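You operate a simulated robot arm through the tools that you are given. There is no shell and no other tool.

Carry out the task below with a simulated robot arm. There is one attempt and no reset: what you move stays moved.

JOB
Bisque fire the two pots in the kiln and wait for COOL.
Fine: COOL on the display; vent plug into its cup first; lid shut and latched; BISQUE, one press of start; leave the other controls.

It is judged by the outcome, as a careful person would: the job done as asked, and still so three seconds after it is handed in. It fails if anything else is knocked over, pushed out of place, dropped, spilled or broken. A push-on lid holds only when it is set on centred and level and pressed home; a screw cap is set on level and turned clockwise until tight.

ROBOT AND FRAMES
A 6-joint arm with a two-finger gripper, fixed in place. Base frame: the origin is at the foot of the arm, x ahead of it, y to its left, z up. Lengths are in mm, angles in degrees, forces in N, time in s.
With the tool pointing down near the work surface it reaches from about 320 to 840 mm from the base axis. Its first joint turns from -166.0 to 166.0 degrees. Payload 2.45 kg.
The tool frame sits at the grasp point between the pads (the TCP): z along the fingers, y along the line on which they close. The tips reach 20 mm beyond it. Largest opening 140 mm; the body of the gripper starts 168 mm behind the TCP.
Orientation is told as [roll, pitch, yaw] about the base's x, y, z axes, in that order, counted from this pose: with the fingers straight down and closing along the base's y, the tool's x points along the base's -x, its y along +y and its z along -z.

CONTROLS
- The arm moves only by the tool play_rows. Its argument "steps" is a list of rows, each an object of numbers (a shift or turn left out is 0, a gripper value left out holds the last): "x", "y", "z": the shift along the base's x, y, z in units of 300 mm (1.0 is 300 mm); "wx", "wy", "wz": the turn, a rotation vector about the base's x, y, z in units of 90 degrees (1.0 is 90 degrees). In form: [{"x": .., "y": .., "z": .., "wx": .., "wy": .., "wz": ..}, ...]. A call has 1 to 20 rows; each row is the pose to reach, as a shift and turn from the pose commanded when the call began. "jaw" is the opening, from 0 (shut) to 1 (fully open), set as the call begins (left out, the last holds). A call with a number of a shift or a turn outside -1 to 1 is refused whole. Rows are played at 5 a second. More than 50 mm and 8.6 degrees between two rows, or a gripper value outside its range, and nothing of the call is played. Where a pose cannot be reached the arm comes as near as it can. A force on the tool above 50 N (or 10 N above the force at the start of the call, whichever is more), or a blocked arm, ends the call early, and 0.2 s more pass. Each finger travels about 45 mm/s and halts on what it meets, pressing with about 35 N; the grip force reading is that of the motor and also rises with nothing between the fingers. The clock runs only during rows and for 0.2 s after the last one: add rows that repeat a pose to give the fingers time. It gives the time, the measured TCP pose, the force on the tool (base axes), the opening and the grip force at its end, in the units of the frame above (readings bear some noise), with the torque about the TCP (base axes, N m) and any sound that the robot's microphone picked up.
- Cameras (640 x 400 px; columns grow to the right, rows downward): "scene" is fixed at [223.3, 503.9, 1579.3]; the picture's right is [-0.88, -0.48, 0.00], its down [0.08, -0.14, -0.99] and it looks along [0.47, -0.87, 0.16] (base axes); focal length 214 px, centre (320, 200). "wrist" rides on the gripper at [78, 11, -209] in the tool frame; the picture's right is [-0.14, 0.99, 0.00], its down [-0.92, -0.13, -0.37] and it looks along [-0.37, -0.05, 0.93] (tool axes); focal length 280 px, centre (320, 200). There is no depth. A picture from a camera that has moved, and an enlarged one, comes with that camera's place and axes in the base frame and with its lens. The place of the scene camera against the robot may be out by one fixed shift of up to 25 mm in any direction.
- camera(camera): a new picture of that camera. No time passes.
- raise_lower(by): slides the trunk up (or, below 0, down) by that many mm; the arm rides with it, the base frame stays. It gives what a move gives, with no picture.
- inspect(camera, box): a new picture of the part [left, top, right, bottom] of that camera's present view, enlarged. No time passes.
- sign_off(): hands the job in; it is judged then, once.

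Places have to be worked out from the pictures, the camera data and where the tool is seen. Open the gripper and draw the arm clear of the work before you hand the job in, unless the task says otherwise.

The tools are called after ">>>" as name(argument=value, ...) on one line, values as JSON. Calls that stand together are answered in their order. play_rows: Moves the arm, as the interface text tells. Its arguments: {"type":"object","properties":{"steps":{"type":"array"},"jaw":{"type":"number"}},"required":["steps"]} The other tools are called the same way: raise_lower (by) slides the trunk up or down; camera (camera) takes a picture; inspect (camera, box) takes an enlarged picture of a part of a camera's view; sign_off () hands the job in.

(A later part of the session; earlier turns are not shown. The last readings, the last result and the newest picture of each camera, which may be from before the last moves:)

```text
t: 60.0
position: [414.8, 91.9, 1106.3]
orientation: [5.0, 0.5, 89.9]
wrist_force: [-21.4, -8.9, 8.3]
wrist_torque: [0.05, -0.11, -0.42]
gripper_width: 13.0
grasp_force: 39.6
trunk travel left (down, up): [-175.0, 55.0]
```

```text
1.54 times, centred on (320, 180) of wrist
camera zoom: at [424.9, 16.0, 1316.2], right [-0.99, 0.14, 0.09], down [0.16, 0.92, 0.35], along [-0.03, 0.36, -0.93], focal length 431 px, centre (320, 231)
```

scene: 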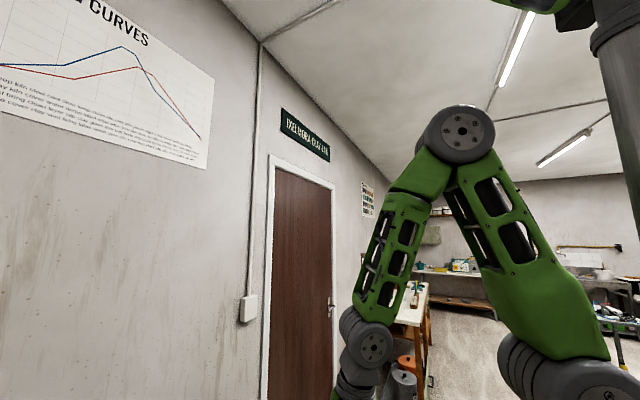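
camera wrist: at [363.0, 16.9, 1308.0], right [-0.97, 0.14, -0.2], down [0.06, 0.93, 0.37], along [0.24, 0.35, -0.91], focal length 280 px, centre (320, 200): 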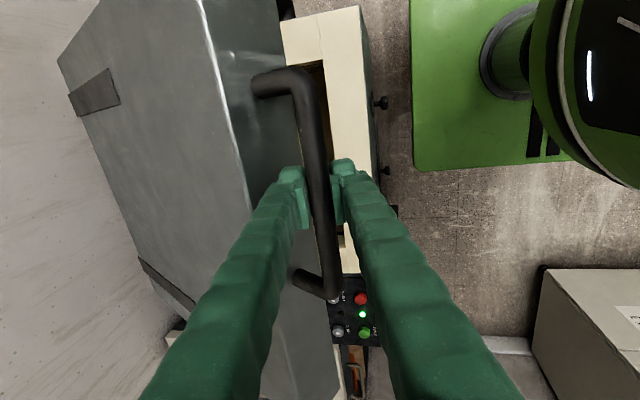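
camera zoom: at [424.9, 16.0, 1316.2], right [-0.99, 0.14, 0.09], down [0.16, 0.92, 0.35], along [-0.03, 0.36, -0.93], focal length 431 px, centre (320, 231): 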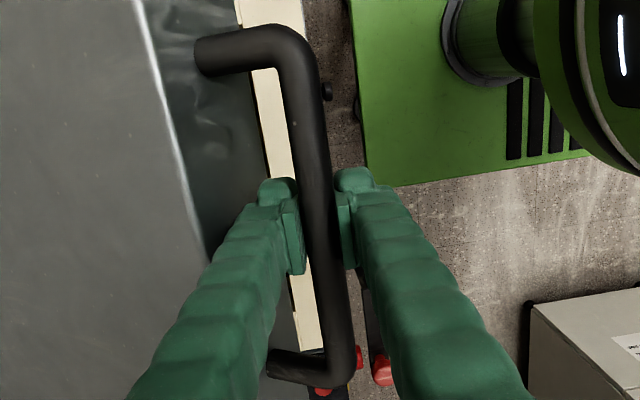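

The remaining 24 N is purely radial, so I'm about 2–3 mm inside the arc; a refit gives R≈552 with the bar 5 mm up the pads. I continue to 20° with that correction.

>>> play_rows(steps=[{"x": -0.0177, "z": -0.025}, {"x": -0.0467, "z": -0.082}, {"x": -0.074, "z": -0.1403}, {"x": -0.099, "z": -0.1993}, {"x": -0.122, "z": -0.2593}, {"x": -0.122, "z": -0.2593}])

>>> inspect(camera="wrist", box=[220, 50, 420, 310])

```text
t: 61.4
position: [378.4, 92.3, 1027.2]
orientation: [5.2, 0.4, 89.9]
wrist_force: [-21.1, -5.9, 4.8]
wrist_torque: [-0.13, -0.07, -0.43]
gripper_width: 12.9
grasp_force: 39.5
trunk travel left (down, up): [-175.0, 55.0]
```

```text
1.54 times, centred on (320, 180) of wrist
camera zoom: at [388.5, 16.1, 1238.1], right [-0.99, 0.14, 0.09], down [0.16, 0.92, 0.35], along [-0.03, 0.36, -0.93], focal length 431 px, centre (320, 231)
```

zoom: 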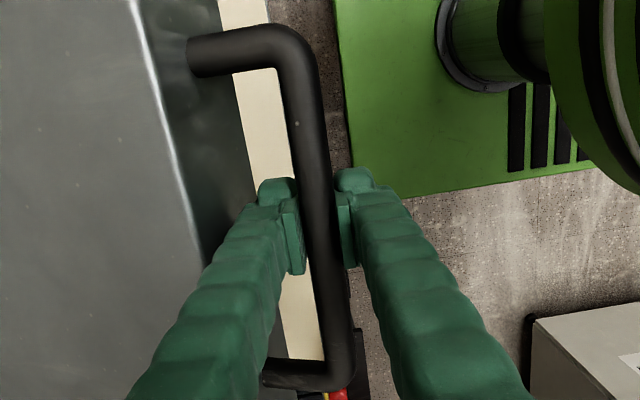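

A steady radial 21 N remains, so I shift the path outward 3.5 mm and continue to 8°.

>>> play_rows(steps=[{"x": -0.0327, "z": -0.0573}, {"x": -0.0513, "z": -0.1187}, {"x": -0.068, "z": -0.181}, {"x": -0.0823, "z": -0.2433}, {"x": -0.0947, "z": -0.3063}, {"x": -0.1047, "z": -0.37}, {"x": -0.1047, "z": -0.37}])

>>> camera(camera="wrist")

```text
t: 63.0
position: [348.3, 93.0, 921.5]
orientation: [5.6, 0.6, 90.0]
wrist_force: [-26.6, -6.3, 0.3]
wrist_torque: [-0.94, -0.13, -0.15]
gripper_width: 12.7
grasp_force: 39.7
out of reach, approached as far as the arm can: row 5, 6, 7
trunk travel left (down, up): [-175.0, 55.0]
```

```text
taken
camera wrist: at [361.2, 17.4, 1132.1], right [-0.99, 0.14, 0.1], down [0.16, 0.92, 0.34], along [-0.04, 0.35, -0.93], focal length 280 px, centre (320, 200)
```

wrist: 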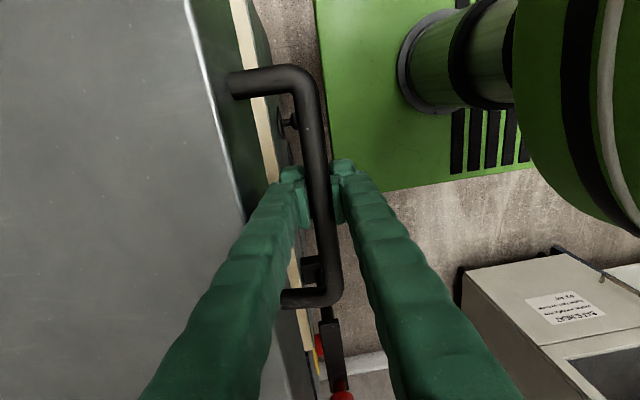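

The arm is at its inner reach limit with this tilt. I lean the tool a further 15° (wrist outward) about the bar, which also frees the last bit of travel.

>>> play_rows(steps=[{"x": 0.005, "z": 0.01, "wy": 0.05}, {"x": 0.002, "z": 0.005, "wy": 0.1}, {"x": 0.0, "z": 0.0, "wy": 0.14}, {"x": -0.001, "z": 0.0, "wy": 0.17}, {"x": -0.001, "z": 0.0, "wy": 0.17}])

>>> camera(camera="wrist")

```text
t: 63.4
position: [349.3, 98.5, 920.0]
orientation: [7.0, -0.9, 89.5]
wrist_force: [-10.6, -21.6, -4.3]
wrist_torque: [-1.0, -0.02, 0.06]
gripper_width: 12.8
grasp_force: 39.5
out of reach, approached as far as the arm can: row 1, 2
trunk travel left (down, up): [-175.0, 55.0]
stopped in row 2: the force on the tool passed its limit at 66 N (the readings are from after the stop); the commanded pose is now the measured one
```

```text
taken
camera wrist: at [365.2, 18.2, 1128.2], right [-0.98, 0.14, 0.12], down [0.18, 0.91, 0.36], along [-0.06, 0.38, -0.92], focal length 280 px, centre (320, 200)
```

wrist: 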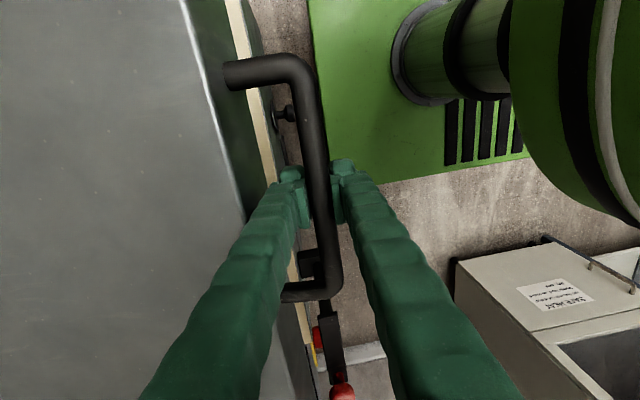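

The arm is at a tight spot near its inner reach limit, but going lower should free it. I look at the arm configuration before the next small move.

>>> camera(camera="scene")

>>> play_rows(steps=[{"x": -0.004, "y": -0.008, "z": -0.017}, {"x": -0.008, "y": -0.014, "z": -0.034}, {"x": -0.011, "y": -0.017, "z": -0.06}, {"x": -0.011, "y": -0.017, "z": -0.06}])

```text
taken
```

scene: 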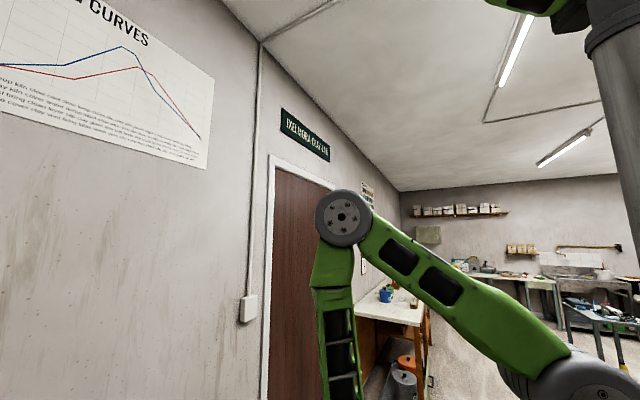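

```text
t: 64.4
position: [348.4, 99.1, 904.2]
orientation: [7.5, -1.2, 89.7]
wrist_force: [-26.7, 19.2, -1.0]
wrist_torque: [1.09, -0.27, -0.33]
gripper_width: 12.8
grasp_force: 39.2
trunk travel left (down, up): [-175.0, 55.0]
```

Reachable again and descending (z 904). I relieve the sideways load and continue to about 2°.

>>> play_rows(steps=[{"x": -0.006, "y": 0.008, "z": -0.03}, {"x": -0.012, "y": 0.015, "z": -0.06}, {"x": -0.0177, "y": 0.0167, "z": -0.0883}, {"x": -0.019, "y": 0.0167, "z": -0.12}, {"x": -0.021, "y": 0.0167, "z": -0.1523}, {"x": -0.021, "y": 0.0167, "z": -0.1523}])

>>> camera(camera="wrist")

```text
t: 65.2
position: [344.9, 99.0, 888.6]
orientation: [8.4, -0.4, 89.6]
wrist_force: [-14.1, -3.8, -5.2]
wrist_torque: [-0.47, 0.14, -0.01]
gripper_width: 12.9
grasp_force: 38.9
out of reach, approached as far as the arm can: row 1, 2, 3
trunk travel left (down, up): [-175.0, 55.0]
stopped in row 3: the force on the tool passed its limit at 52 N (the readings are from after the stop); the commanded pose is now the measured one
```

```text
taken
camera wrist: at [365.6, 20.1, 1097.1], right [-0.98, 0.14, 0.15], down [0.19, 0.92, 0.35], along [-0.08, 0.37, -0.92], focal length 280 px, centre (320, 200)
```

wrist: 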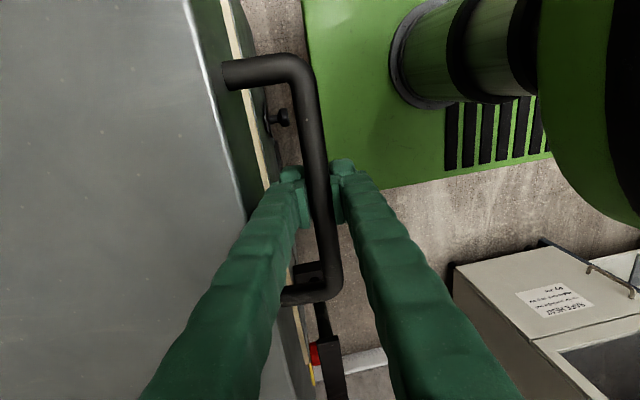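

The limit is in x only (about 345). I now go straight down with x held slightly inside, since the arc is nearly vertical here.

>>> play_rows(steps=[{"x": 0.006, "y": -0.005, "z": -0.03}, {"x": 0.006, "y": -0.005, "z": -0.06}, {"x": 0.006, "y": -0.005, "z": -0.09}, {"x": 0.006, "y": -0.005, "z": -0.09}])

>>> camera(camera="wrist")

```text
t: 65.9
position: [341.8, 98.8, 868.7]
orientation: [9.6, -0.2, 89.7]
wrist_force: [-13.4, 4.3, -4.2]
wrist_torque: [0.31, 0.15, -0.16]
gripper_width: 12.3
grasp_force: 39.2
out of reach, approached as far as the arm can: row 2, 3
trunk travel left (down, up): [-175.0, 55.0]
stopped in row 3: the force on the tool passed its limit at 53 N (the readings are from after the stop); the commanded pose is now the measured one
```

```text
taken
camera wrist: at [368.0, 20.3, 1077.0], right [-0.98, 0.14, 0.17], down [0.19, 0.92, 0.35], along [-0.1, 0.37, -0.92], focal length 280 px, centre (320, 200)
```

wrist: 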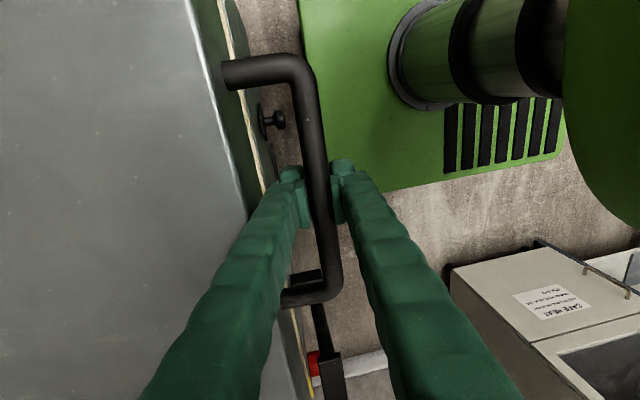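

z is 869 now, with about 3° left; the arm prefers more lean here. I continue down while adding tilt.

>>> play_rows(steps=[{"x": 0.005, "y": -0.002, "z": -0.025, "wy": 0.015}, {"x": 0.006, "y": -0.002, "z": -0.05, "wy": 0.03}, {"x": 0.006, "y": -0.002, "z": -0.075, "wy": 0.045}, {"x": 0.006, "y": -0.002, "z": -0.075, "wy": 0.045}])

>>> camera(camera="wrist")

```text
t: 66.9
position: [341.6, 100.1, 848.9]
orientation: [13.8, -0.2, 89.6]
wrist_force: [-34.5, 12.7, -1.8]
wrist_torque: [0.13, -0.59, -0.22]
gripper_width: 12.7
grasp_force: 39.4
out of reach, approached as far as the arm can: row 1, 2
trunk travel left (down, up): [-175.0, 55.0]
```

```text
taken
camera wrist: at [381.2, 20.4, 1054.2], right [-0.96, 0.14, 0.24], down [0.22, 0.92, 0.33], along [-0.17, 0.37, -0.91], focal length 280 px, centre (320, 200)
```

wrist: 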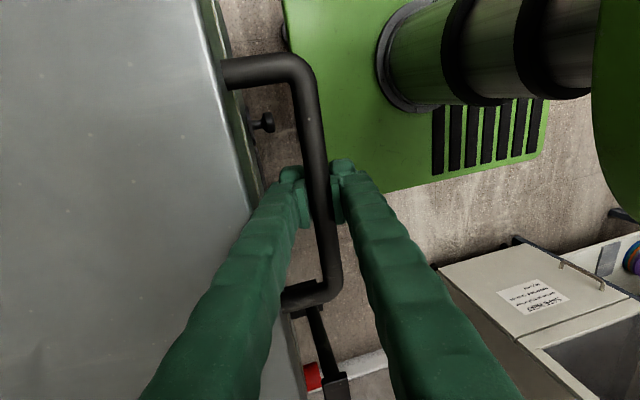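

z 849, about 1° left. I continue down gently, watching for the upward reaction of the lid seating on the rim.

>>> play_rows(steps=[{"x": -0.006, "y": 0.003, "z": -0.015, "wy": 0.01}, {"x": -0.008, "y": 0.003, "z": -0.03, "wy": 0.02}, {"x": -0.008, "y": 0.003, "z": -0.04, "wy": 0.025}, {"x": -0.008, "y": 0.003, "z": -0.04, "wy": 0.025}])

>>> camera(camera="wrist")

```text
t: 67.9
position: [340.4, 99.5, 836.9]
orientation: [15.9, -0.2, 89.6]
wrist_force: [-30.2, 9.2, -3.4]
wrist_torque: [-0.35, -0.31, 0.01]
gripper_width: 12.7
grasp_force: 39.0
trunk travel left (down, up): [-175.0, 55.0]
```

```text
taken
camera wrist: at [388.0, 20.4, 1040.3], right [-0.95, 0.14, 0.27], down [0.23, 0.92, 0.32], along [-0.2, 0.37, -0.91], focal length 280 px, centre (320, 200)
```

wrist: 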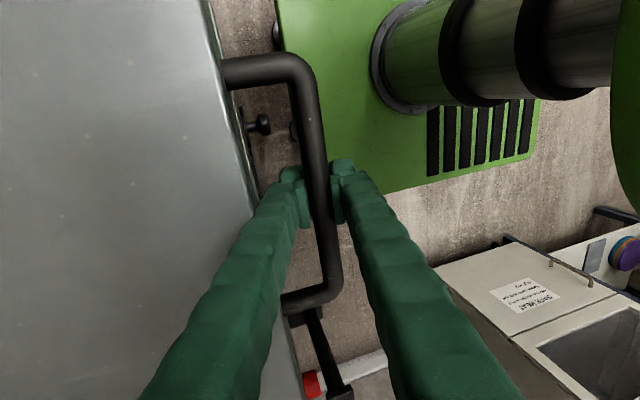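

>>> play_rows(steps=[{"x": -0.004, "z": -0.012, "wy": 0.005}, {"x": -0.006, "z": -0.025, "wy": 0.01}, {"x": -0.006, "z": -0.035, "wy": 0.01}, {"x": -0.006, "z": -0.035, "wy": 0.01}])

>>> camera(camera="wrist")

```text
t: 68.9
position: [339.7, 99.9, 827.0]
orientation: [16.6, -0.3, 89.5]
wrist_force: [-17.5, -0.3, 40.7]
wrist_torque: [-0.25, -0.21, -0.01]
gripper_width: 12.7
grasp_force: 39.4
trunk travel left (down, up): [-175.0, 55.0]
```

```text
taken
camera wrist: at [390.1, 20.0, 1030.2], right [-0.95, 0.14, 0.28], down [0.23, 0.92, 0.32], along [-0.21, 0.37, -0.9], focal length 280 px, centre (320, 200)
```

wrist: 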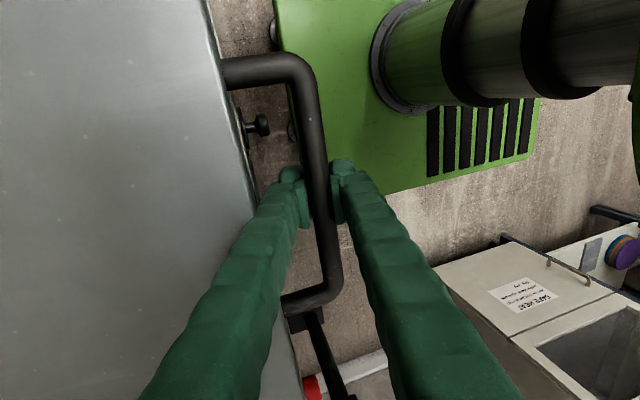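

fz jumped to +41 N: the lid is seated on the rim. I open the jaw a little and withdraw along the finger axis.

>>> play_rows(steps=[{"z": 0.01}, {"z": 0.01}, {"z": 0.01}], jaw=0.2)

>>> inspect(camera="wrist", box=[200, 50, 420, 320])

```text
t: 69.7
position: [340.0, 99.5, 828.2]
orientation: [16.6, -0.2, 89.7]
wrist_force: [-26.5, -0.7, -2.3]
wrist_torque: [0.03, -1.08, 0.3]
gripper_width: 17.0
grasp_force: 0.1
trunk travel left (down, up): [-175.0, 55.0]
```

```text
1.48 times, centred on (310, 185) of wrist
camera zoom: at [390.2, 20.2, 1031.7], right [-0.95, 0.14, 0.28], down [0.23, 0.92, 0.32], along [-0.22, 0.37, -0.9], focal length 415 px, centre (335, 222)
```

zoom: 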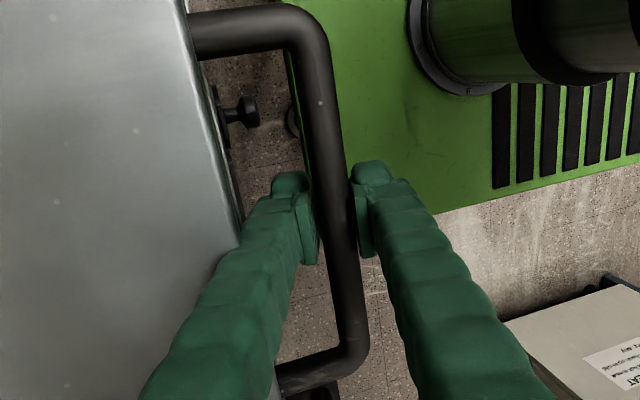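

The inner finger is touching the lid's top edge (opening stalled at 17 mm, −26 N in x). I ease the jaw to 16 mm and nudge outward to clear before withdrawing.

>>> play_rows(steps=[{"x": -0.008}, {"x": -0.012}, {"x": -0.012}], jaw=0.115)

>>> inspect(camera="wrist", box=[200, 50, 420, 320])

```text
t: 70.5
position: [341.3, 99.2, 827.3]
orientation: [16.3, -0.2, 89.6]
wrist_force: [-10.6, -1.3, -0.1]
wrist_torque: [0.04, -0.35, -0.02]
gripper_width: 15.0
grasp_force: 0.1
trunk travel left (down, up): [-175.0, 55.0]
```

```text
1.48 times, centred on (310, 185) of wrist
camera zoom: at [389.9, 20.3, 1031.5], right [-0.95, 0.14, 0.28], down [0.23, 0.92, 0.32], along [-0.21, 0.37, -0.9], focal length 415 px, centre (335, 222)
```

zoom: 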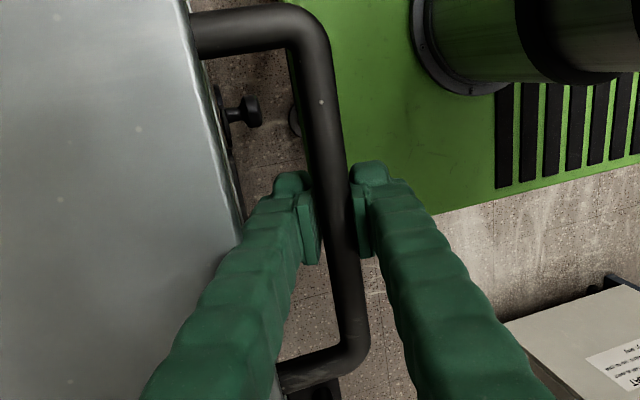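

Contact is down to about 10 N. I withdraw upward along the finger axis in small steps and check that the lid stays shut.

>>> play_rows(steps=[{"x": 0.006, "z": 0.02}, {"x": 0.011, "z": 0.04}, {"x": 0.017, "z": 0.06}, {"x": 0.028, "z": 0.1}, {"x": 0.045, "z": 0.15}])

>>> camera(camera="wrist")

```text
t: 71.7
position: [346.9, 99.8, 875.5]
orientation: [17.0, -0.1, 89.6]
wrist_force: [-29.3, 6.0, -2.0]
wrist_torque: [0.16, 0.2, -0.45]
gripper_width: 19.0
grasp_force: 15.0
trunk travel left (down, up): [-175.0, 55.0]
```

```text
taken
camera wrist: at [398.7, 20.5, 1077.5], right [-0.95, 0.14, 0.29], down [0.24, 0.92, 0.32], along [-0.22, 0.37, -0.9], focal length 280 px, centre (320, 200)
```

wrist: 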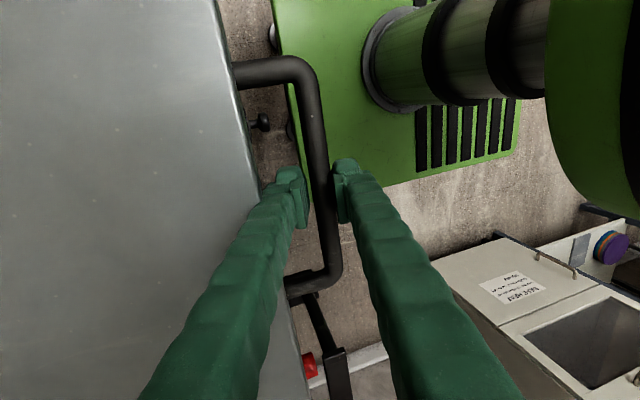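

The reading suggests the outer finger still drags on the bar and may have lifted the lid slightly. I open the jaw wider here to free it.

>>> play_rows(steps=[{}, {}, {}], jaw=0.3)

>>> camera(camera="wrist")

```text
t: 72.5
position: [346.6, 98.6, 874.5]
orientation: [17.0, -0.2, 89.7]
wrist_force: [-36.3, 5.2, 0.8]
wrist_torque: [-0.05, -0.87, 0.71]
gripper_width: 24.1
grasp_force: 0.1
trunk travel left (down, up): [-175.0, 55.0]
```

```text
taken
camera wrist: at [397.9, 20.3, 1078.0], right [-0.95, 0.14, 0.29], down [0.24, 0.92, 0.32], along [-0.22, 0.37, -0.9], focal length 280 px, centre (320, 200)
```

wrist: 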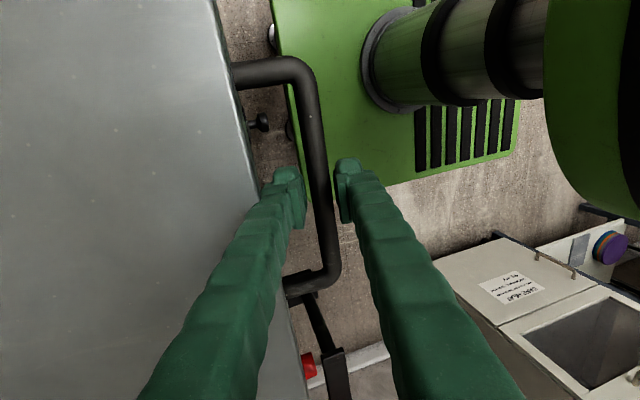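

The lid was lifted only slightly (about 3°) and stays put since it is well balanced. The inner finger leans on the lid's top edge, so I narrow the jaw to 23 mm and withdraw more vertically.

>>> play_rows(steps=[{"x": -0.003}, {"x": -0.003, "z": 0.015}, {"x": -0.001, "z": 0.03}, {"x": 0.003, "z": 0.05}, {"x": 0.01, "z": 0.075}, {"x": 0.02, "z": 0.11}], jaw=0.165)

>>> camera(camera="wrist")

```text
t: 73.9
position: [352.1, 98.5, 907.0]
orientation: [17.0, -0.1, 89.6]
wrist_force: [-37.6, 7.1, 2.2]
wrist_torque: [0.02, -0.5, 0.32]
gripper_width: 22.9
grasp_force: 0.0
trunk travel left (down, up): [-175.0, 55.0]
```

```text
taken
camera wrist: at [403.6, 20.3, 1111.0], right [-0.95, 0.14, 0.29], down [0.24, 0.92, 0.32], along [-0.22, 0.37, -0.9], focal length 280 px, centre (320, 200)
```

wrist: 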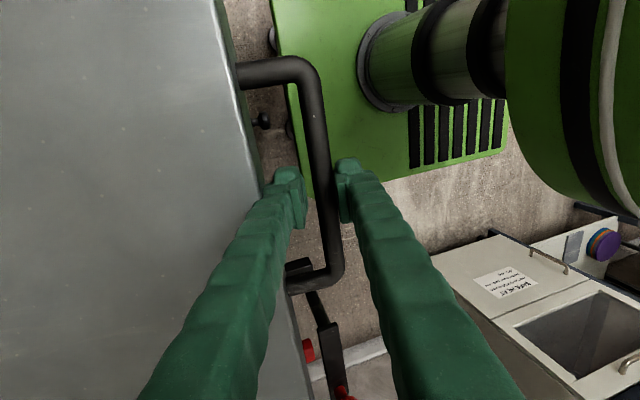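

The steady −38 N in x shows I'm pressing the inner finger into the lid edge, so I shift outward (−x) until that is relieved.

>>> play_rows(steps=[{"x": -0.012}, {"x": -0.024}, {"x": -0.024}])

>>> inspect(camera="wrist", box=[220, 40, 420, 320])

```text
t: 74.7
position: [351.8, 99.0, 906.4]
orientation: [16.4, -0.3, 89.6]
wrist_force: [-16.6, -4.5, -1.1]
wrist_torque: [0.04, -0.11, -0.08]
gripper_width: 23.1
grasp_force: 0.1
trunk travel left (down, up): [-175.0, 55.0]
```

```text
1.43 times, centred on (320, 180) of wrist
camera zoom: at [401.2, 20.0, 1109.5], right [-0.95, 0.14, 0.28], down [0.23, 0.92, 0.32], along [-0.21, 0.37, -0.9], focal length 401 px, centre (320, 229)
```

zoom: 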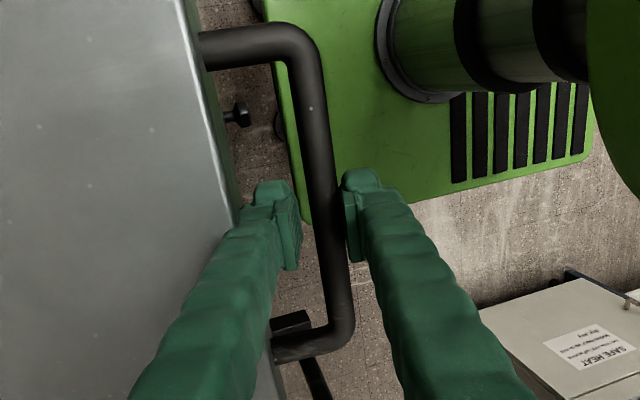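

Better, but the outer finger still touches the bar; I move a bit more in −x.

>>> play_rows(steps=[{"x": -0.012}, {"x": -0.024}, {"x": -0.024}])

>>> inspect(camera="wrist", box=[220, 40, 420, 320])

```text
t: 75.5
position: [346.0, 99.8, 906.8]
orientation: [16.4, -0.3, 89.5]
wrist_force: [-0.3, 0.2, 0.5]
wrist_torque: [-0.03, 0.03, -0.01]
gripper_width: 22.8
grasp_force: 0.0
trunk travel left (down, up): [-175.0, 55.0]
```

```text
1.43 times, centred on (320, 180) of wrist
camera zoom: at [394.9, 20.6, 1109.1], right [-0.95, 0.14, 0.28], down [0.23, 0.92, 0.32], along [-0.21, 0.37, -0.9], focal length 401 px, centre (320, 229)
```

zoom: 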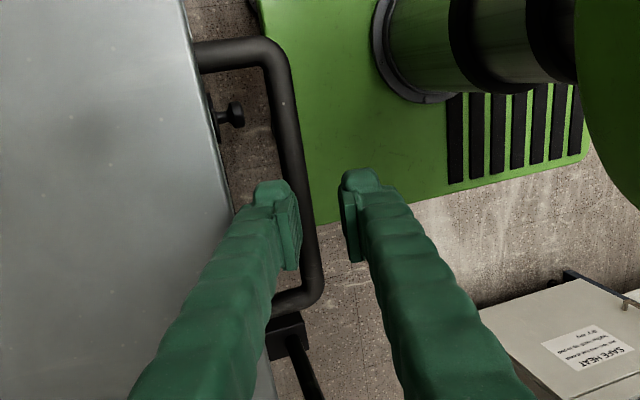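

All force is gone and the lid has dropped back down, free of the fingers. I withdraw upward and level the tool for a good look.

>>> play_rows(steps=[{"z": 0.1}, {"z": 0.22, "x": 0.03}, {"z": 0.35, "x": 0.08}, {"z": 0.48, "x": 0.14, "wy": -0.04}, {"z": 0.6, "x": 0.2, "wy": -0.08}, {"z": 0.7, "x": 0.25, "wy": -0.12}, {"z": 0.8, "x": 0.3, "wy": -0.16}, {"z": 0.8, "x": 0.3, "wy": -0.182}])

>>> camera(camera="wrist")

>>> camera(camera="scene")

```text
t: 77.3
position: [435.4, 99.0, 1147.1]
orientation: [0.1, -0.4, 89.7]
wrist_force: [0.0, 0.2, 0.2]
wrist_torque: [0.0, -0.02, -0.04]
gripper_width: 23.2
grasp_force: 0.0
trunk travel left (down, up): [-175.0, 55.0]
```

```text
taken
camera wrist: at [425.4, 20.8, 1355.1], right [-0.99, 0.14, 0.0], down [0.13, 0.92, 0.37], along [0.05, 0.37, -0.93], focal length 280 px, centre (320, 200)
```

wrist: 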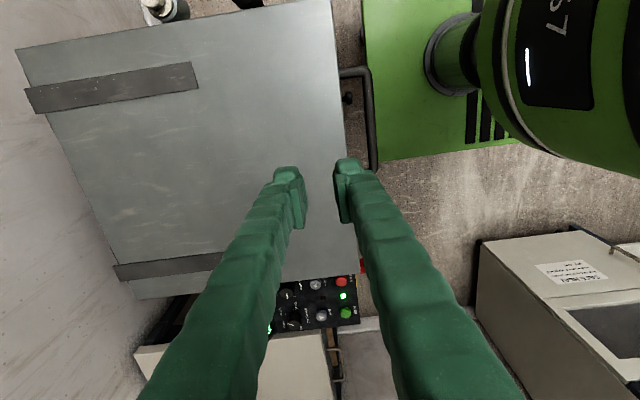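

```text
taken
```

scene: 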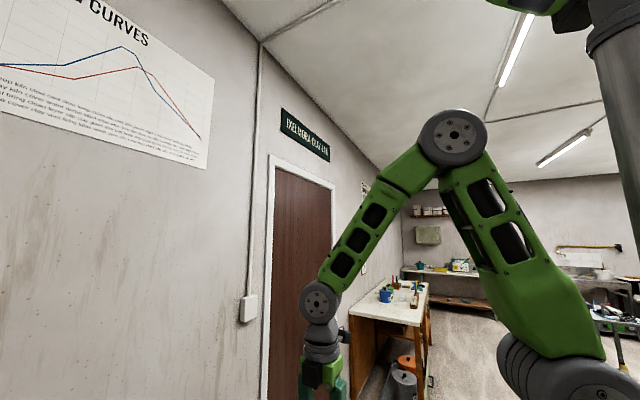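

The lid looks shut. I rotate back to yaw 0 over the latch and panel area for a close look.

>>> play_rows(steps=[{"x": -0.005, "y": 0.06, "z": 0.0, "wz": -0.09}, {"x": -0.01, "y": 0.12, "z": 0.0, "wz": -0.18}, {"x": -0.015, "y": 0.18, "z": 0.0, "wz": -0.27}, {"x": -0.02, "y": 0.24, "z": 0.0, "wz": -0.36}, {"x": -0.025, "y": 0.3, "z": 0.0, "wz": -0.45}, {"x": -0.03, "y": 0.36, "z": 0.0, "wz": -0.54}, {"x": -0.035, "y": 0.42, "z": 0.0, "wz": -0.63}, {"x": -0.04, "y": 0.48, "z": 0.0, "wz": -0.72}, {"x": -0.045, "y": 0.54, "z": 0.0, "wz": -0.81}, {"x": -0.05, "y": 0.6, "z": 0.0, "wz": -0.9}, {"x": -0.05, "y": 0.66, "z": 0.0, "wz": -0.98}, {"x": -0.05, "y": 0.66, "z": 0.0, "wz": -0.998}])

>>> camera(camera="wrist")

>>> inspect(camera="wrist", box=[240, 20, 500, 200])

```text
t: 79.9
position: [419.0, 298.3, 1145.4]
orientation: [0.1, -0.3, -0.2]
wrist_force: [0.4, 0.5, 0.0]
wrist_torque: [-0.01, -0.01, 0.01]
gripper_width: 23.0
grasp_force: 0.0
trunk travel left (down, up): [-175.0, 55.0]
```

```text
taken
camera wrist: at [342.1, 309.1, 1354.5], right [0.14, 0.99, 0.0], down [0.92, -0.13, 0.37], along [0.37, -0.05, -0.93], focal length 280 px, centre (320, 200)
```

wrist: 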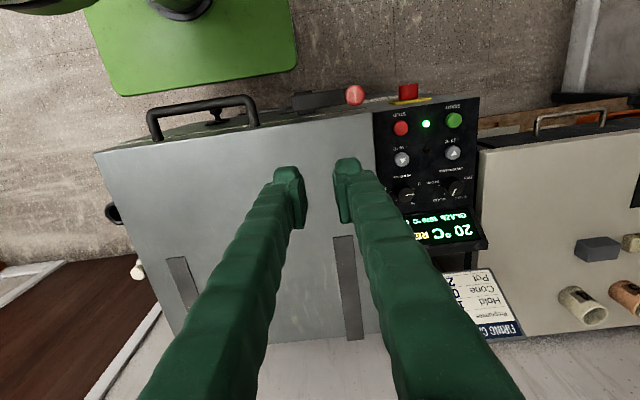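

```text
2.22 times, centred on (370, 110) of wrist
camera zoom: at [342.1, 309.1, 1354.5], right [0.14, 0.99, 0.0], down [0.92, -0.13, 0.37], along [0.37, -0.05, -0.93], focal length 623 px, centre (209, 400)
```

zoom: 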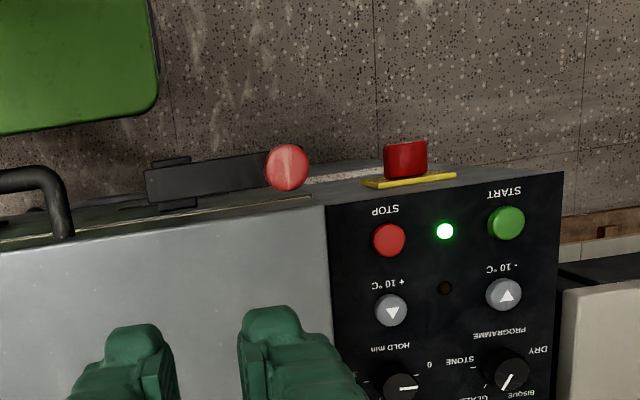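

The lid reads as shut. To understand the latch heights I take a side view along +y with the tool tilted.

>>> play_rows(steps=[{"y": -0.06, "wz": 0.09}, {"y": -0.12, "wz": 0.18}, {"y": -0.18, "wz": 0.27}, {"y": -0.24, "wz": 0.36}, {"y": -0.3, "wz": 0.45}, {"y": -0.36, "wz": 0.54}, {"y": -0.42, "wz": 0.63}, {"y": -0.48, "wz": 0.72}, {"y": -0.54, "wz": 0.81}, {"y": -0.6, "wz": 0.9}, {"y": -0.66, "wz": 0.98}, {"y": -0.66, "wz": 1.0}])

>>> play_rows(steps=[{"x": -0.01, "z": -0.03, "wx": 0.09}, {"x": -0.02, "z": -0.06, "wx": 0.18}, {"x": -0.03, "z": -0.1, "wx": 0.27}, {"x": -0.04, "z": -0.14, "wx": 0.36}, {"x": -0.05, "z": -0.18, "wx": 0.45}, {"x": -0.05, "z": -0.22, "wx": 0.5}])

>>> camera(camera="wrist")

```text
t: 82.5
position: [420.6, 99.3, 1146.6]
orientation: [0.0, -0.3, 89.9]
wrist_force: [0.0, 0.5, -0.2]
wrist_torque: [0.04, 0.01, -0.01]
gripper_width: 23.1
grasp_force: 0.1
trunk travel left (down, up): [-175.0, 55.0]
```

```text
t: 83.9
position: [404.7, 99.5, 1079.2]
orientation: [0.2, -45.5, 89.9]
wrist_force: [0.7, 0.2, -0.8]
wrist_torque: [0.0, -0.01, 0.01]
gripper_width: 23.0
grasp_force: 0.1
trunk travel left (down, up): [-175.0, 55.0]
```

```text
taken
camera wrist: at [395.3, -103.9, 1170.7], right [-0.99, 0.1, 0.1], down [0.13, 0.38, 0.91], along [0.05, 0.92, -0.39], focal length 280 px, centre (320, 200)
```

wrist: 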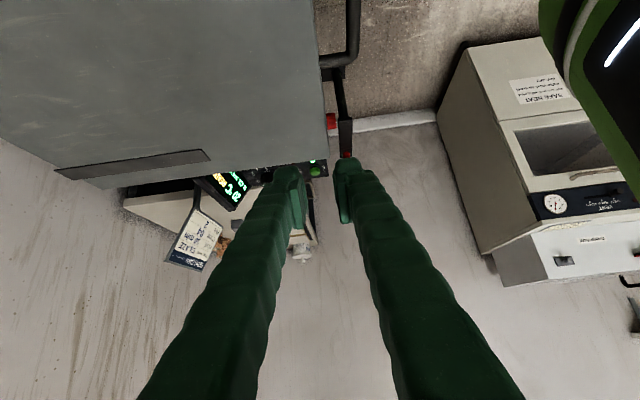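

>>> inspect(camera="wrist", box=[300, 20, 400, 170])

>>> inspect(camera="wrist", box=[200, 0, 400, 190])

```text
2.67 times, centred on (350, 95) of wrist
camera zoom: at [395.3, -103.9, 1170.7], right [-0.99, 0.1, 0.1], down [0.13, 0.38, 0.91], along [0.05, 0.92, -0.39], focal length 748 px, centre (240, 480)
```

zoom: 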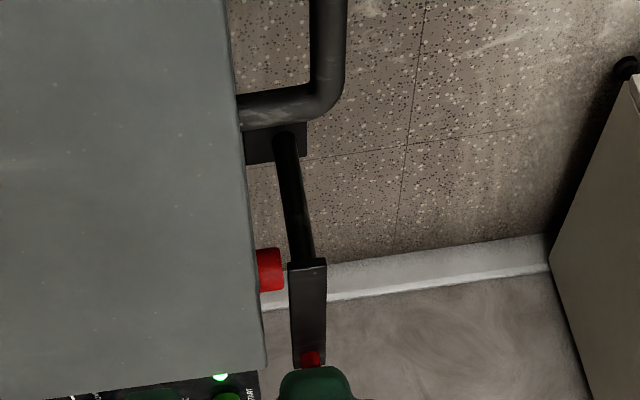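

```text
2.11 times, centred on (300, 95) of wrist
camera zoom: at [395.3, -103.9, 1170.7], right [-0.99, 0.1, 0.1], down [0.13, 0.38, 0.91], along [0.05, 0.92, -0.39], focal length 590 px, centre (362, 421)
```

zoom: 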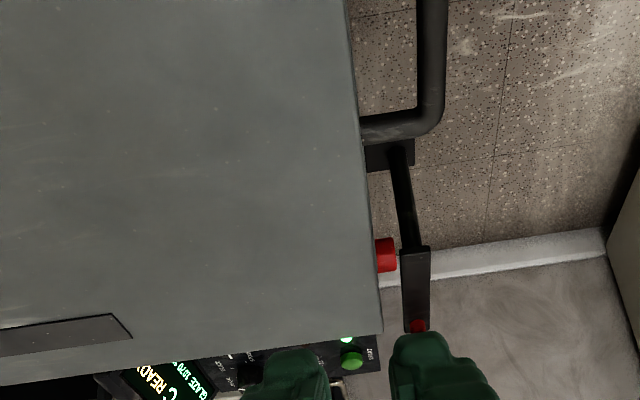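

The latch has a vertical post at about (357, 257). Its lever starts at z≈880, just above the lid top (z≈866), so swinging the ball 90° from +y to +x puts the lever over the lid. I level the tool and move above the ball, with the fingers straddling along x.

>>> play_rows(steps=[{"y": 0.1, "z": 0.03, "wx": -0.09}, {"y": 0.22, "z": 0.05, "wx": -0.18}, {"y": 0.34, "z": 0.07, "wx": -0.27}, {"y": 0.46, "z": 0.07, "wx": -0.36}, {"y": 0.58, "z": 0.05, "wx": -0.45}, {"x": -0.05, "y": 0.7, "z": 0.0, "wx": -0.5}, {"x": -0.1, "y": 0.8, "z": -0.06, "wx": -0.505}, {"x": -0.14, "y": 0.868, "z": -0.1, "wx": -0.505}, {"x": -0.14, "y": 0.868, "z": -0.1, "wx": -0.505}], jaw=0.45)

>>> camera(camera="wrist")

>>> inspect(camera="wrist", box=[220, 70, 420, 230])

```text
t: 85.9
position: [362.8, 359.2, 1050.0]
orientation: [0.1, 0.0, 90.0]
wrist_force: [-0.5, -0.8, 0.0]
wrist_torque: [0.02, 0.04, 0.01]
gripper_width: 63.1
grasp_force: 0.0
trunk travel left (down, up): [-175.0, 55.0]
```

```text
taken
camera wrist: at [353.6, 282.8, 1258.8], right [-0.99, 0.14, 0.0], down [0.13, 0.92, 0.37], along [0.05, 0.36, -0.93], focal length 280 px, centre (320, 200)
```

wrist: 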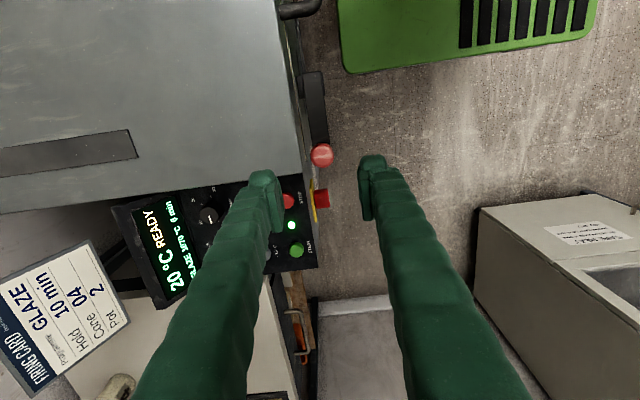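

```text
2.50 times, centred on (320, 150) of wrist
camera zoom: at [353.6, 282.8, 1258.8], right [-0.99, 0.14, 0.0], down [0.13, 0.92, 0.37], along [0.05, 0.36, -0.93], focal length 701 px, centre (320, 325)
```

zoom: 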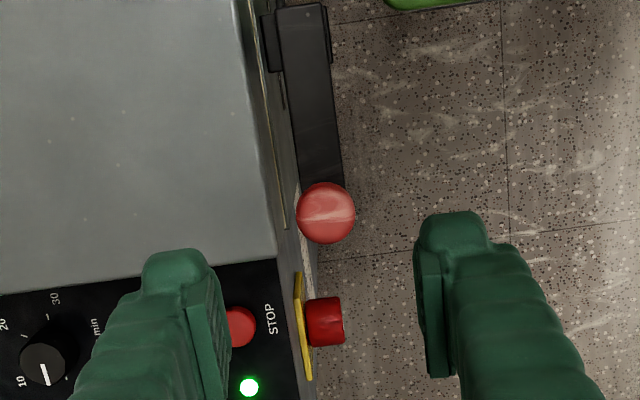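

The ball centre is at about [363, 364, 904], 30 mm in diameter. I lower so the pads straddle it at mid-height (tips at z≈884, above the lid), then narrow the jaw to cage it.

>>> play_rows(steps=[{"y": 0.008, "z": -0.14}, {"y": 0.016, "z": -0.28}, {"y": 0.016, "z": -0.4}, {"y": 0.016, "z": -0.477}, {"y": 0.016, "z": -0.477}])

>>> inspect(camera="wrist", box=[220, 70, 420, 230])

```text
t: 87.1
position: [363.4, 365.6, 906.0]
orientation: [0.1, 0.1, 89.9]
wrist_force: [-0.5, -0.3, 0.0]
wrist_torque: [0.0, -0.03, 0.02]
gripper_width: 63.2
grasp_force: 0.0
trunk travel left (down, up): [-175.0, 55.0]
```

```text
2.50 times, centred on (320, 150) of wrist
camera zoom: at [354.0, 287.1, 1116.4], right [-0.99, 0.14, 0.0], down [0.13, 0.92, 0.37], along [0.05, 0.36, -0.93], focal length 701 px, centre (320, 325)
```

zoom: 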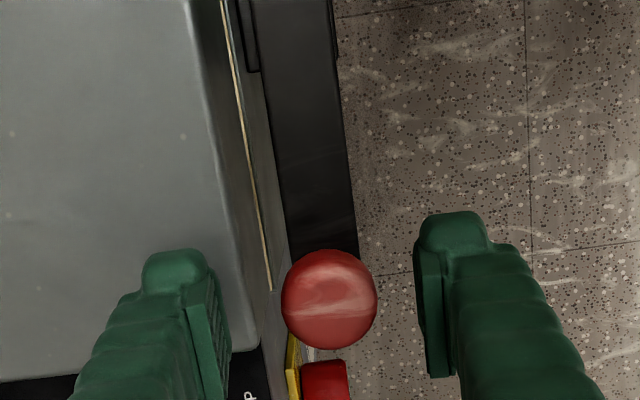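

The ball is well between the fingers. I narrow the jaw to a loose cage around it.

>>> play_rows(steps=[{"x": -0.004, "y": -0.01}, {"x": -0.004, "y": -0.01}, {"x": -0.004, "y": -0.01}], jaw=0.26)

>>> inspect(camera="wrist", box=[220, 70, 420, 230])

```text
t: 87.9
position: [361.5, 361.1, 907.2]
orientation: [0.0, 0.1, 89.9]
wrist_force: [0.1, 0.3, -0.2]
wrist_torque: [-0.01, 0.0, 0.0]
gripper_width: 36.3
grasp_force: 0.1
trunk travel left (down, up): [-175.0, 55.0]
```

```text
2.50 times, centred on (320, 150) of wrist
camera zoom: at [352.5, 284.3, 1116.5], right [-0.99, 0.14, 0.0], down [0.13, 0.92, 0.37], along [0.05, 0.36, -0.93], focal length 701 px, centre (320, 325)
```

zoom: 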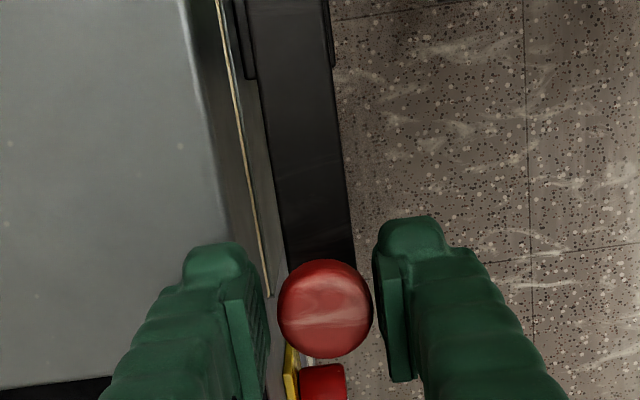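

The ball is caged. I swing it along the arc about the post (R≈99 mm), turning the wrist with the lever; the first 30° serves as a test.

>>> play_rows(steps=[{"x": 0.0347, "y": -0.0028, "wz": -0.0667}, {"x": 0.0687, "y": -0.009, "wz": -0.1333}, {"x": 0.1017, "y": -0.019, "wz": -0.2}, {"x": 0.1337, "y": -0.032, "wz": -0.2667}, {"x": 0.164, "y": -0.0487, "wz": -0.3333}, {"x": 0.164, "y": -0.0487, "wz": -0.3333}])

>>> camera(camera="wrist")

>>> inspect(camera="wrist", box=[220, 70, 420, 230])

```text
t: 89.3
position: [410.0, 347.2, 907.0]
orientation: [0.1, 0.2, 59.8]
wrist_force: [-1.0, 0.5, -0.1]
wrist_torque: [-0.01, 0.02, 0.02]
gripper_width: 36.4
grasp_force: 0.4
trunk travel left (down, up): [-175.0, 55.0]
```

```text
taken
camera wrist: at [364.1, 285.4, 1116.5], right [-0.79, 0.62, 0.0], down [0.57, 0.73, 0.37], along [0.23, 0.29, -0.93], focal length 280 px, centre (320, 200)
```

wrist: 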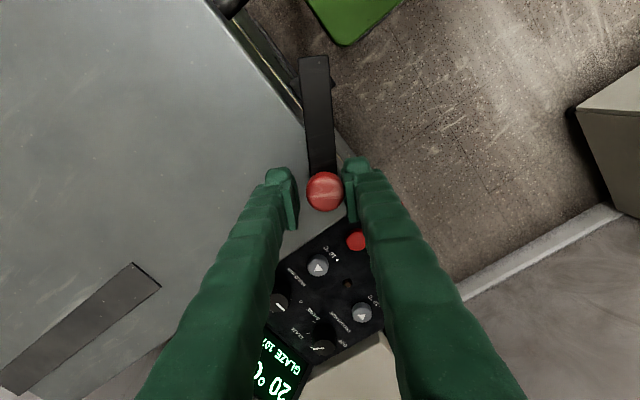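

```text
2.50 times, centred on (320, 150) of wrist
camera zoom: at [364.1, 285.4, 1116.5], right [-0.79, 0.62, 0.0], down [0.57, 0.73, 0.37], along [0.23, 0.29, -0.93], focal length 701 px, centre (320, 325)
```

zoom: 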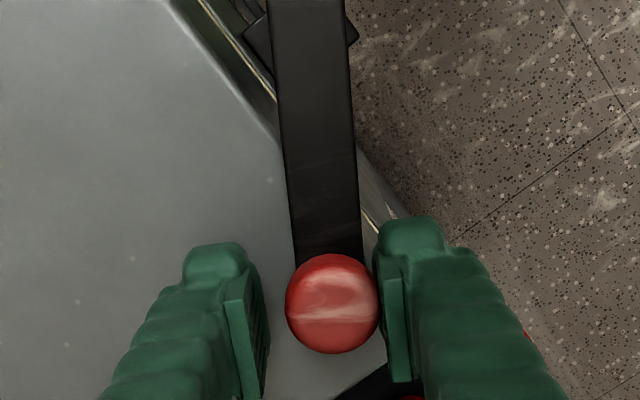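

The lever swings freely over the lid. I continue to about 5° and check.

>>> play_rows(steps=[{"x": 0.0287, "y": -0.0197, "wz": -0.0667}, {"x": 0.0547, "y": -0.042, "wz": -0.1333}, {"x": 0.0787, "y": -0.067, "wz": -0.2}, {"x": 0.0997, "y": -0.0943, "wz": -0.2667}, {"x": 0.1177, "y": -0.124, "wz": -0.3333}, {"x": 0.1327, "y": -0.155, "wz": -0.4}, {"x": 0.144, "y": -0.1877, "wz": -0.4667}, {"x": 0.152, "y": -0.2213, "wz": -0.5333}, {"x": 0.1567, "y": -0.2553, "wz": -0.6}, {"x": 0.1567, "y": -0.2553, "wz": -0.6}])

>>> camera(camera="wrist")

```text
t: 91.5
position: [457.0, 271.6, 906.8]
orientation: [0.0, 0.1, 5.9]
wrist_force: [-2.0, 5.0, 0.7]
wrist_torque: [0.04, -0.01, 0.02]
gripper_width: 39.1
grasp_force: 2.2
trunk travel left (down, up): [-175.0, 55.0]
```

```text
taken
camera wrist: at [380.4, 273.4, 1116.2], right [0.04, 1.0, 0.0], down [0.93, -0.03, 0.37], along [0.37, -0.01, -0.93], focal length 280 px, centre (320, 200)
```

wrist: 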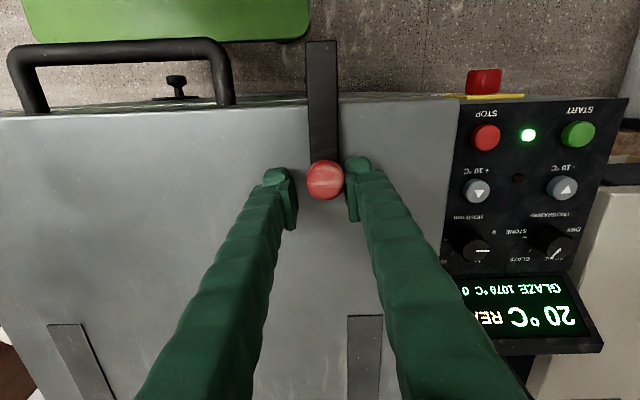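

The lever is now nearly straight across the lid, with a 5 N reaction. I push a few more degrees to see whether it is on its stop.

>>> play_rows(steps=[{"x": 0.001, "y": -0.013, "wz": -0.025}, {"x": 0.001, "y": -0.027, "wz": -0.05}, {"x": 0.001, "y": -0.027, "wz": -0.05}])

>>> camera(camera="wrist")

```text
t: 92.3
position: [458.4, 264.2, 906.8]
orientation: [0.1, 0.0, 1.3]
wrist_force: [-9.5, 19.7, 1.7]
wrist_torque: [0.08, 0.0, -0.09]
gripper_width: 49.3
grasp_force: 10.2
trunk travel left (down, up): [-175.0, 55.0]
```

```text
taken
camera wrist: at [381.0, 273.2, 1115.9], right [0.11, 0.99, 0.0], down [0.92, -0.11, 0.37], along [0.37, -0.04, -0.93], focal length 280 px, centre (320, 200)
```

wrist: 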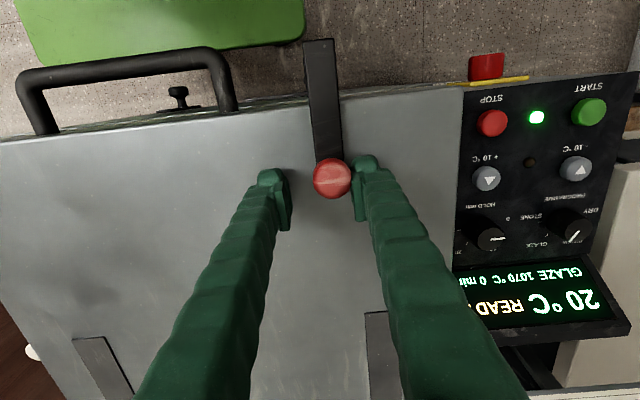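

The reaction rose to 20 N while the ball stayed put: the lever is hard on its stop, latched. I open and lift clear.

>>> play_rows(steps=[{"y": 0.027}, {"y": 0.03}, {"y": 0.03}], jaw=0.5)

>>> play_rows(steps=[{"z": 0.1}, {"z": 0.25}, {"z": 0.4}, {"z": 0.5}])

>>> camera(camera="wrist")

>>> inspect(camera="wrist", box=[400, 60, 560, 240])

```text
t: 93.1
position: [458.0, 271.0, 906.4]
orientation: [0.1, 0.1, 1.3]
wrist_force: [0.6, 0.1, 0.9]
wrist_torque: [0.0, -0.01, 0.0]
gripper_width: 70.0
grasp_force: 0.0
trunk travel left (down, up): [-175.0, 55.0]
```

```text
t: 94.1
position: [456.5, 271.1, 1054.8]
orientation: [0.1, 0.1, 1.4]
wrist_force: [-0.5, -0.7, 0.0]
wrist_torque: [0.02, -0.01, 0.0]
gripper_width: 70.2
grasp_force: 0.1
trunk travel left (down, up): [-175.0, 55.0]
```

```text
taken
camera wrist: at [380.0, 280.2, 1265.8], right [0.11, 0.99, 0.0], down [0.92, -0.11, 0.37], along [0.36, -0.04, -0.93], focal length 280 px, centre (320, 200)
```

wrist: 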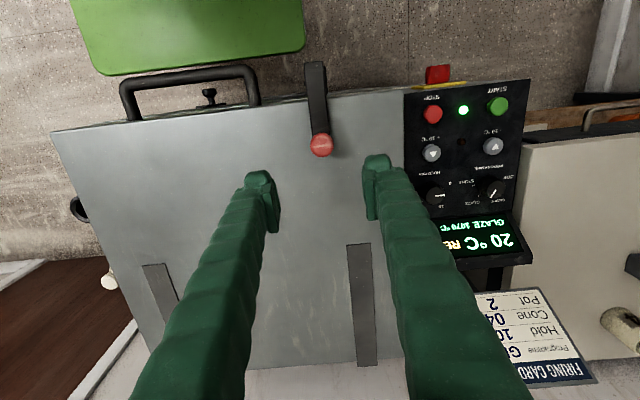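

```text
2.22 times, centred on (480, 150) of wrist
camera zoom: at [380.0, 280.2, 1265.8], right [0.11, 0.99, 0.0], down [0.92, -0.11, 0.37], along [0.36, -0.04, -0.93], focal length 623 px, centre (-36, 311)
```

zoom: 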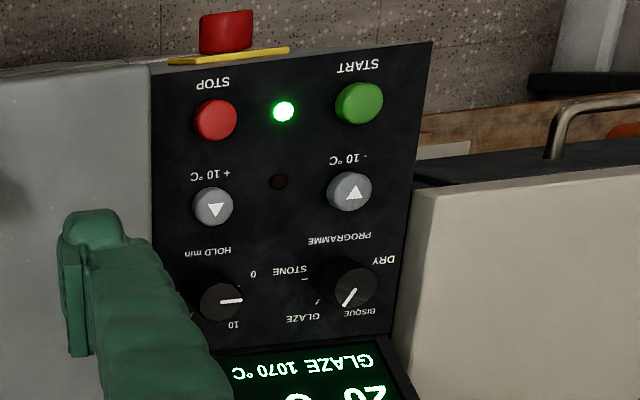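

Latched, the lever straight across the lid against its stop. Now I move over the panel for a close view of the programme knob and START.

>>> play_rows(steps=[{"y": 0.15}, {"y": 0.3}, {"y": 0.45, "x": -0.02}, {"y": 0.6, "x": -0.04, "wz": -0.015}, {"y": 0.75, "x": -0.06, "wz": -0.015}, {"y": 0.75, "x": -0.06, "wz": -0.015}])

>>> camera(camera="wrist")

>>> inspect(camera="wrist", box=[250, 80, 410, 240])

```text
t: 95.5
position: [439.5, 495.7, 1057.0]
orientation: [0.1, 0.1, 0.0]
wrist_force: [-0.9, -0.3, 0.2]
wrist_torque: [-0.02, 0.04, 0.0]
gripper_width: 70.1
grasp_force: 0.1
trunk travel left (down, up): [-175.0, 55.0]
```

```text
taken
camera wrist: at [363.4, 507.3, 1266.2], right [0.14, 0.99, 0.0], down [0.92, -0.13, 0.37], along [0.36, -0.05, -0.93], focal length 280 px, centre (320, 200)
```

wrist: 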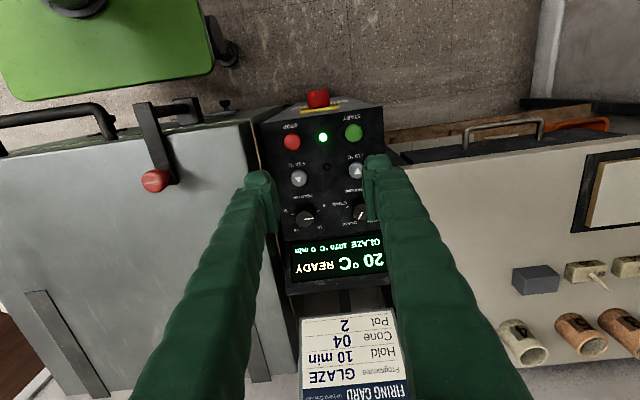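

```text
2.50 times, centred on (330, 160) of wrist
camera zoom: at [363.4, 507.3, 1266.2], right [0.14, 0.99, 0.0], down [0.92, -0.13, 0.37], along [0.36, -0.05, -0.93], focal length 701 px, centre (295, 300)
```

zoom: 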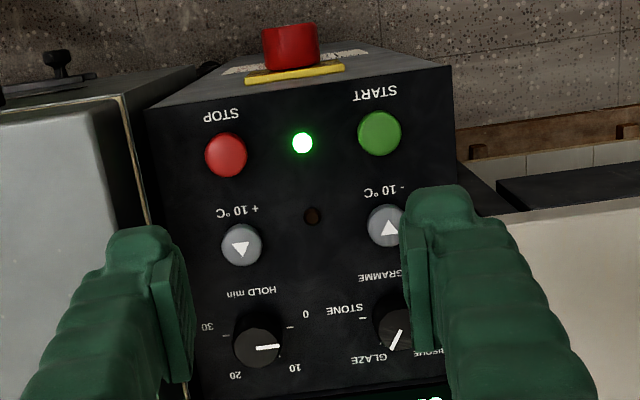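

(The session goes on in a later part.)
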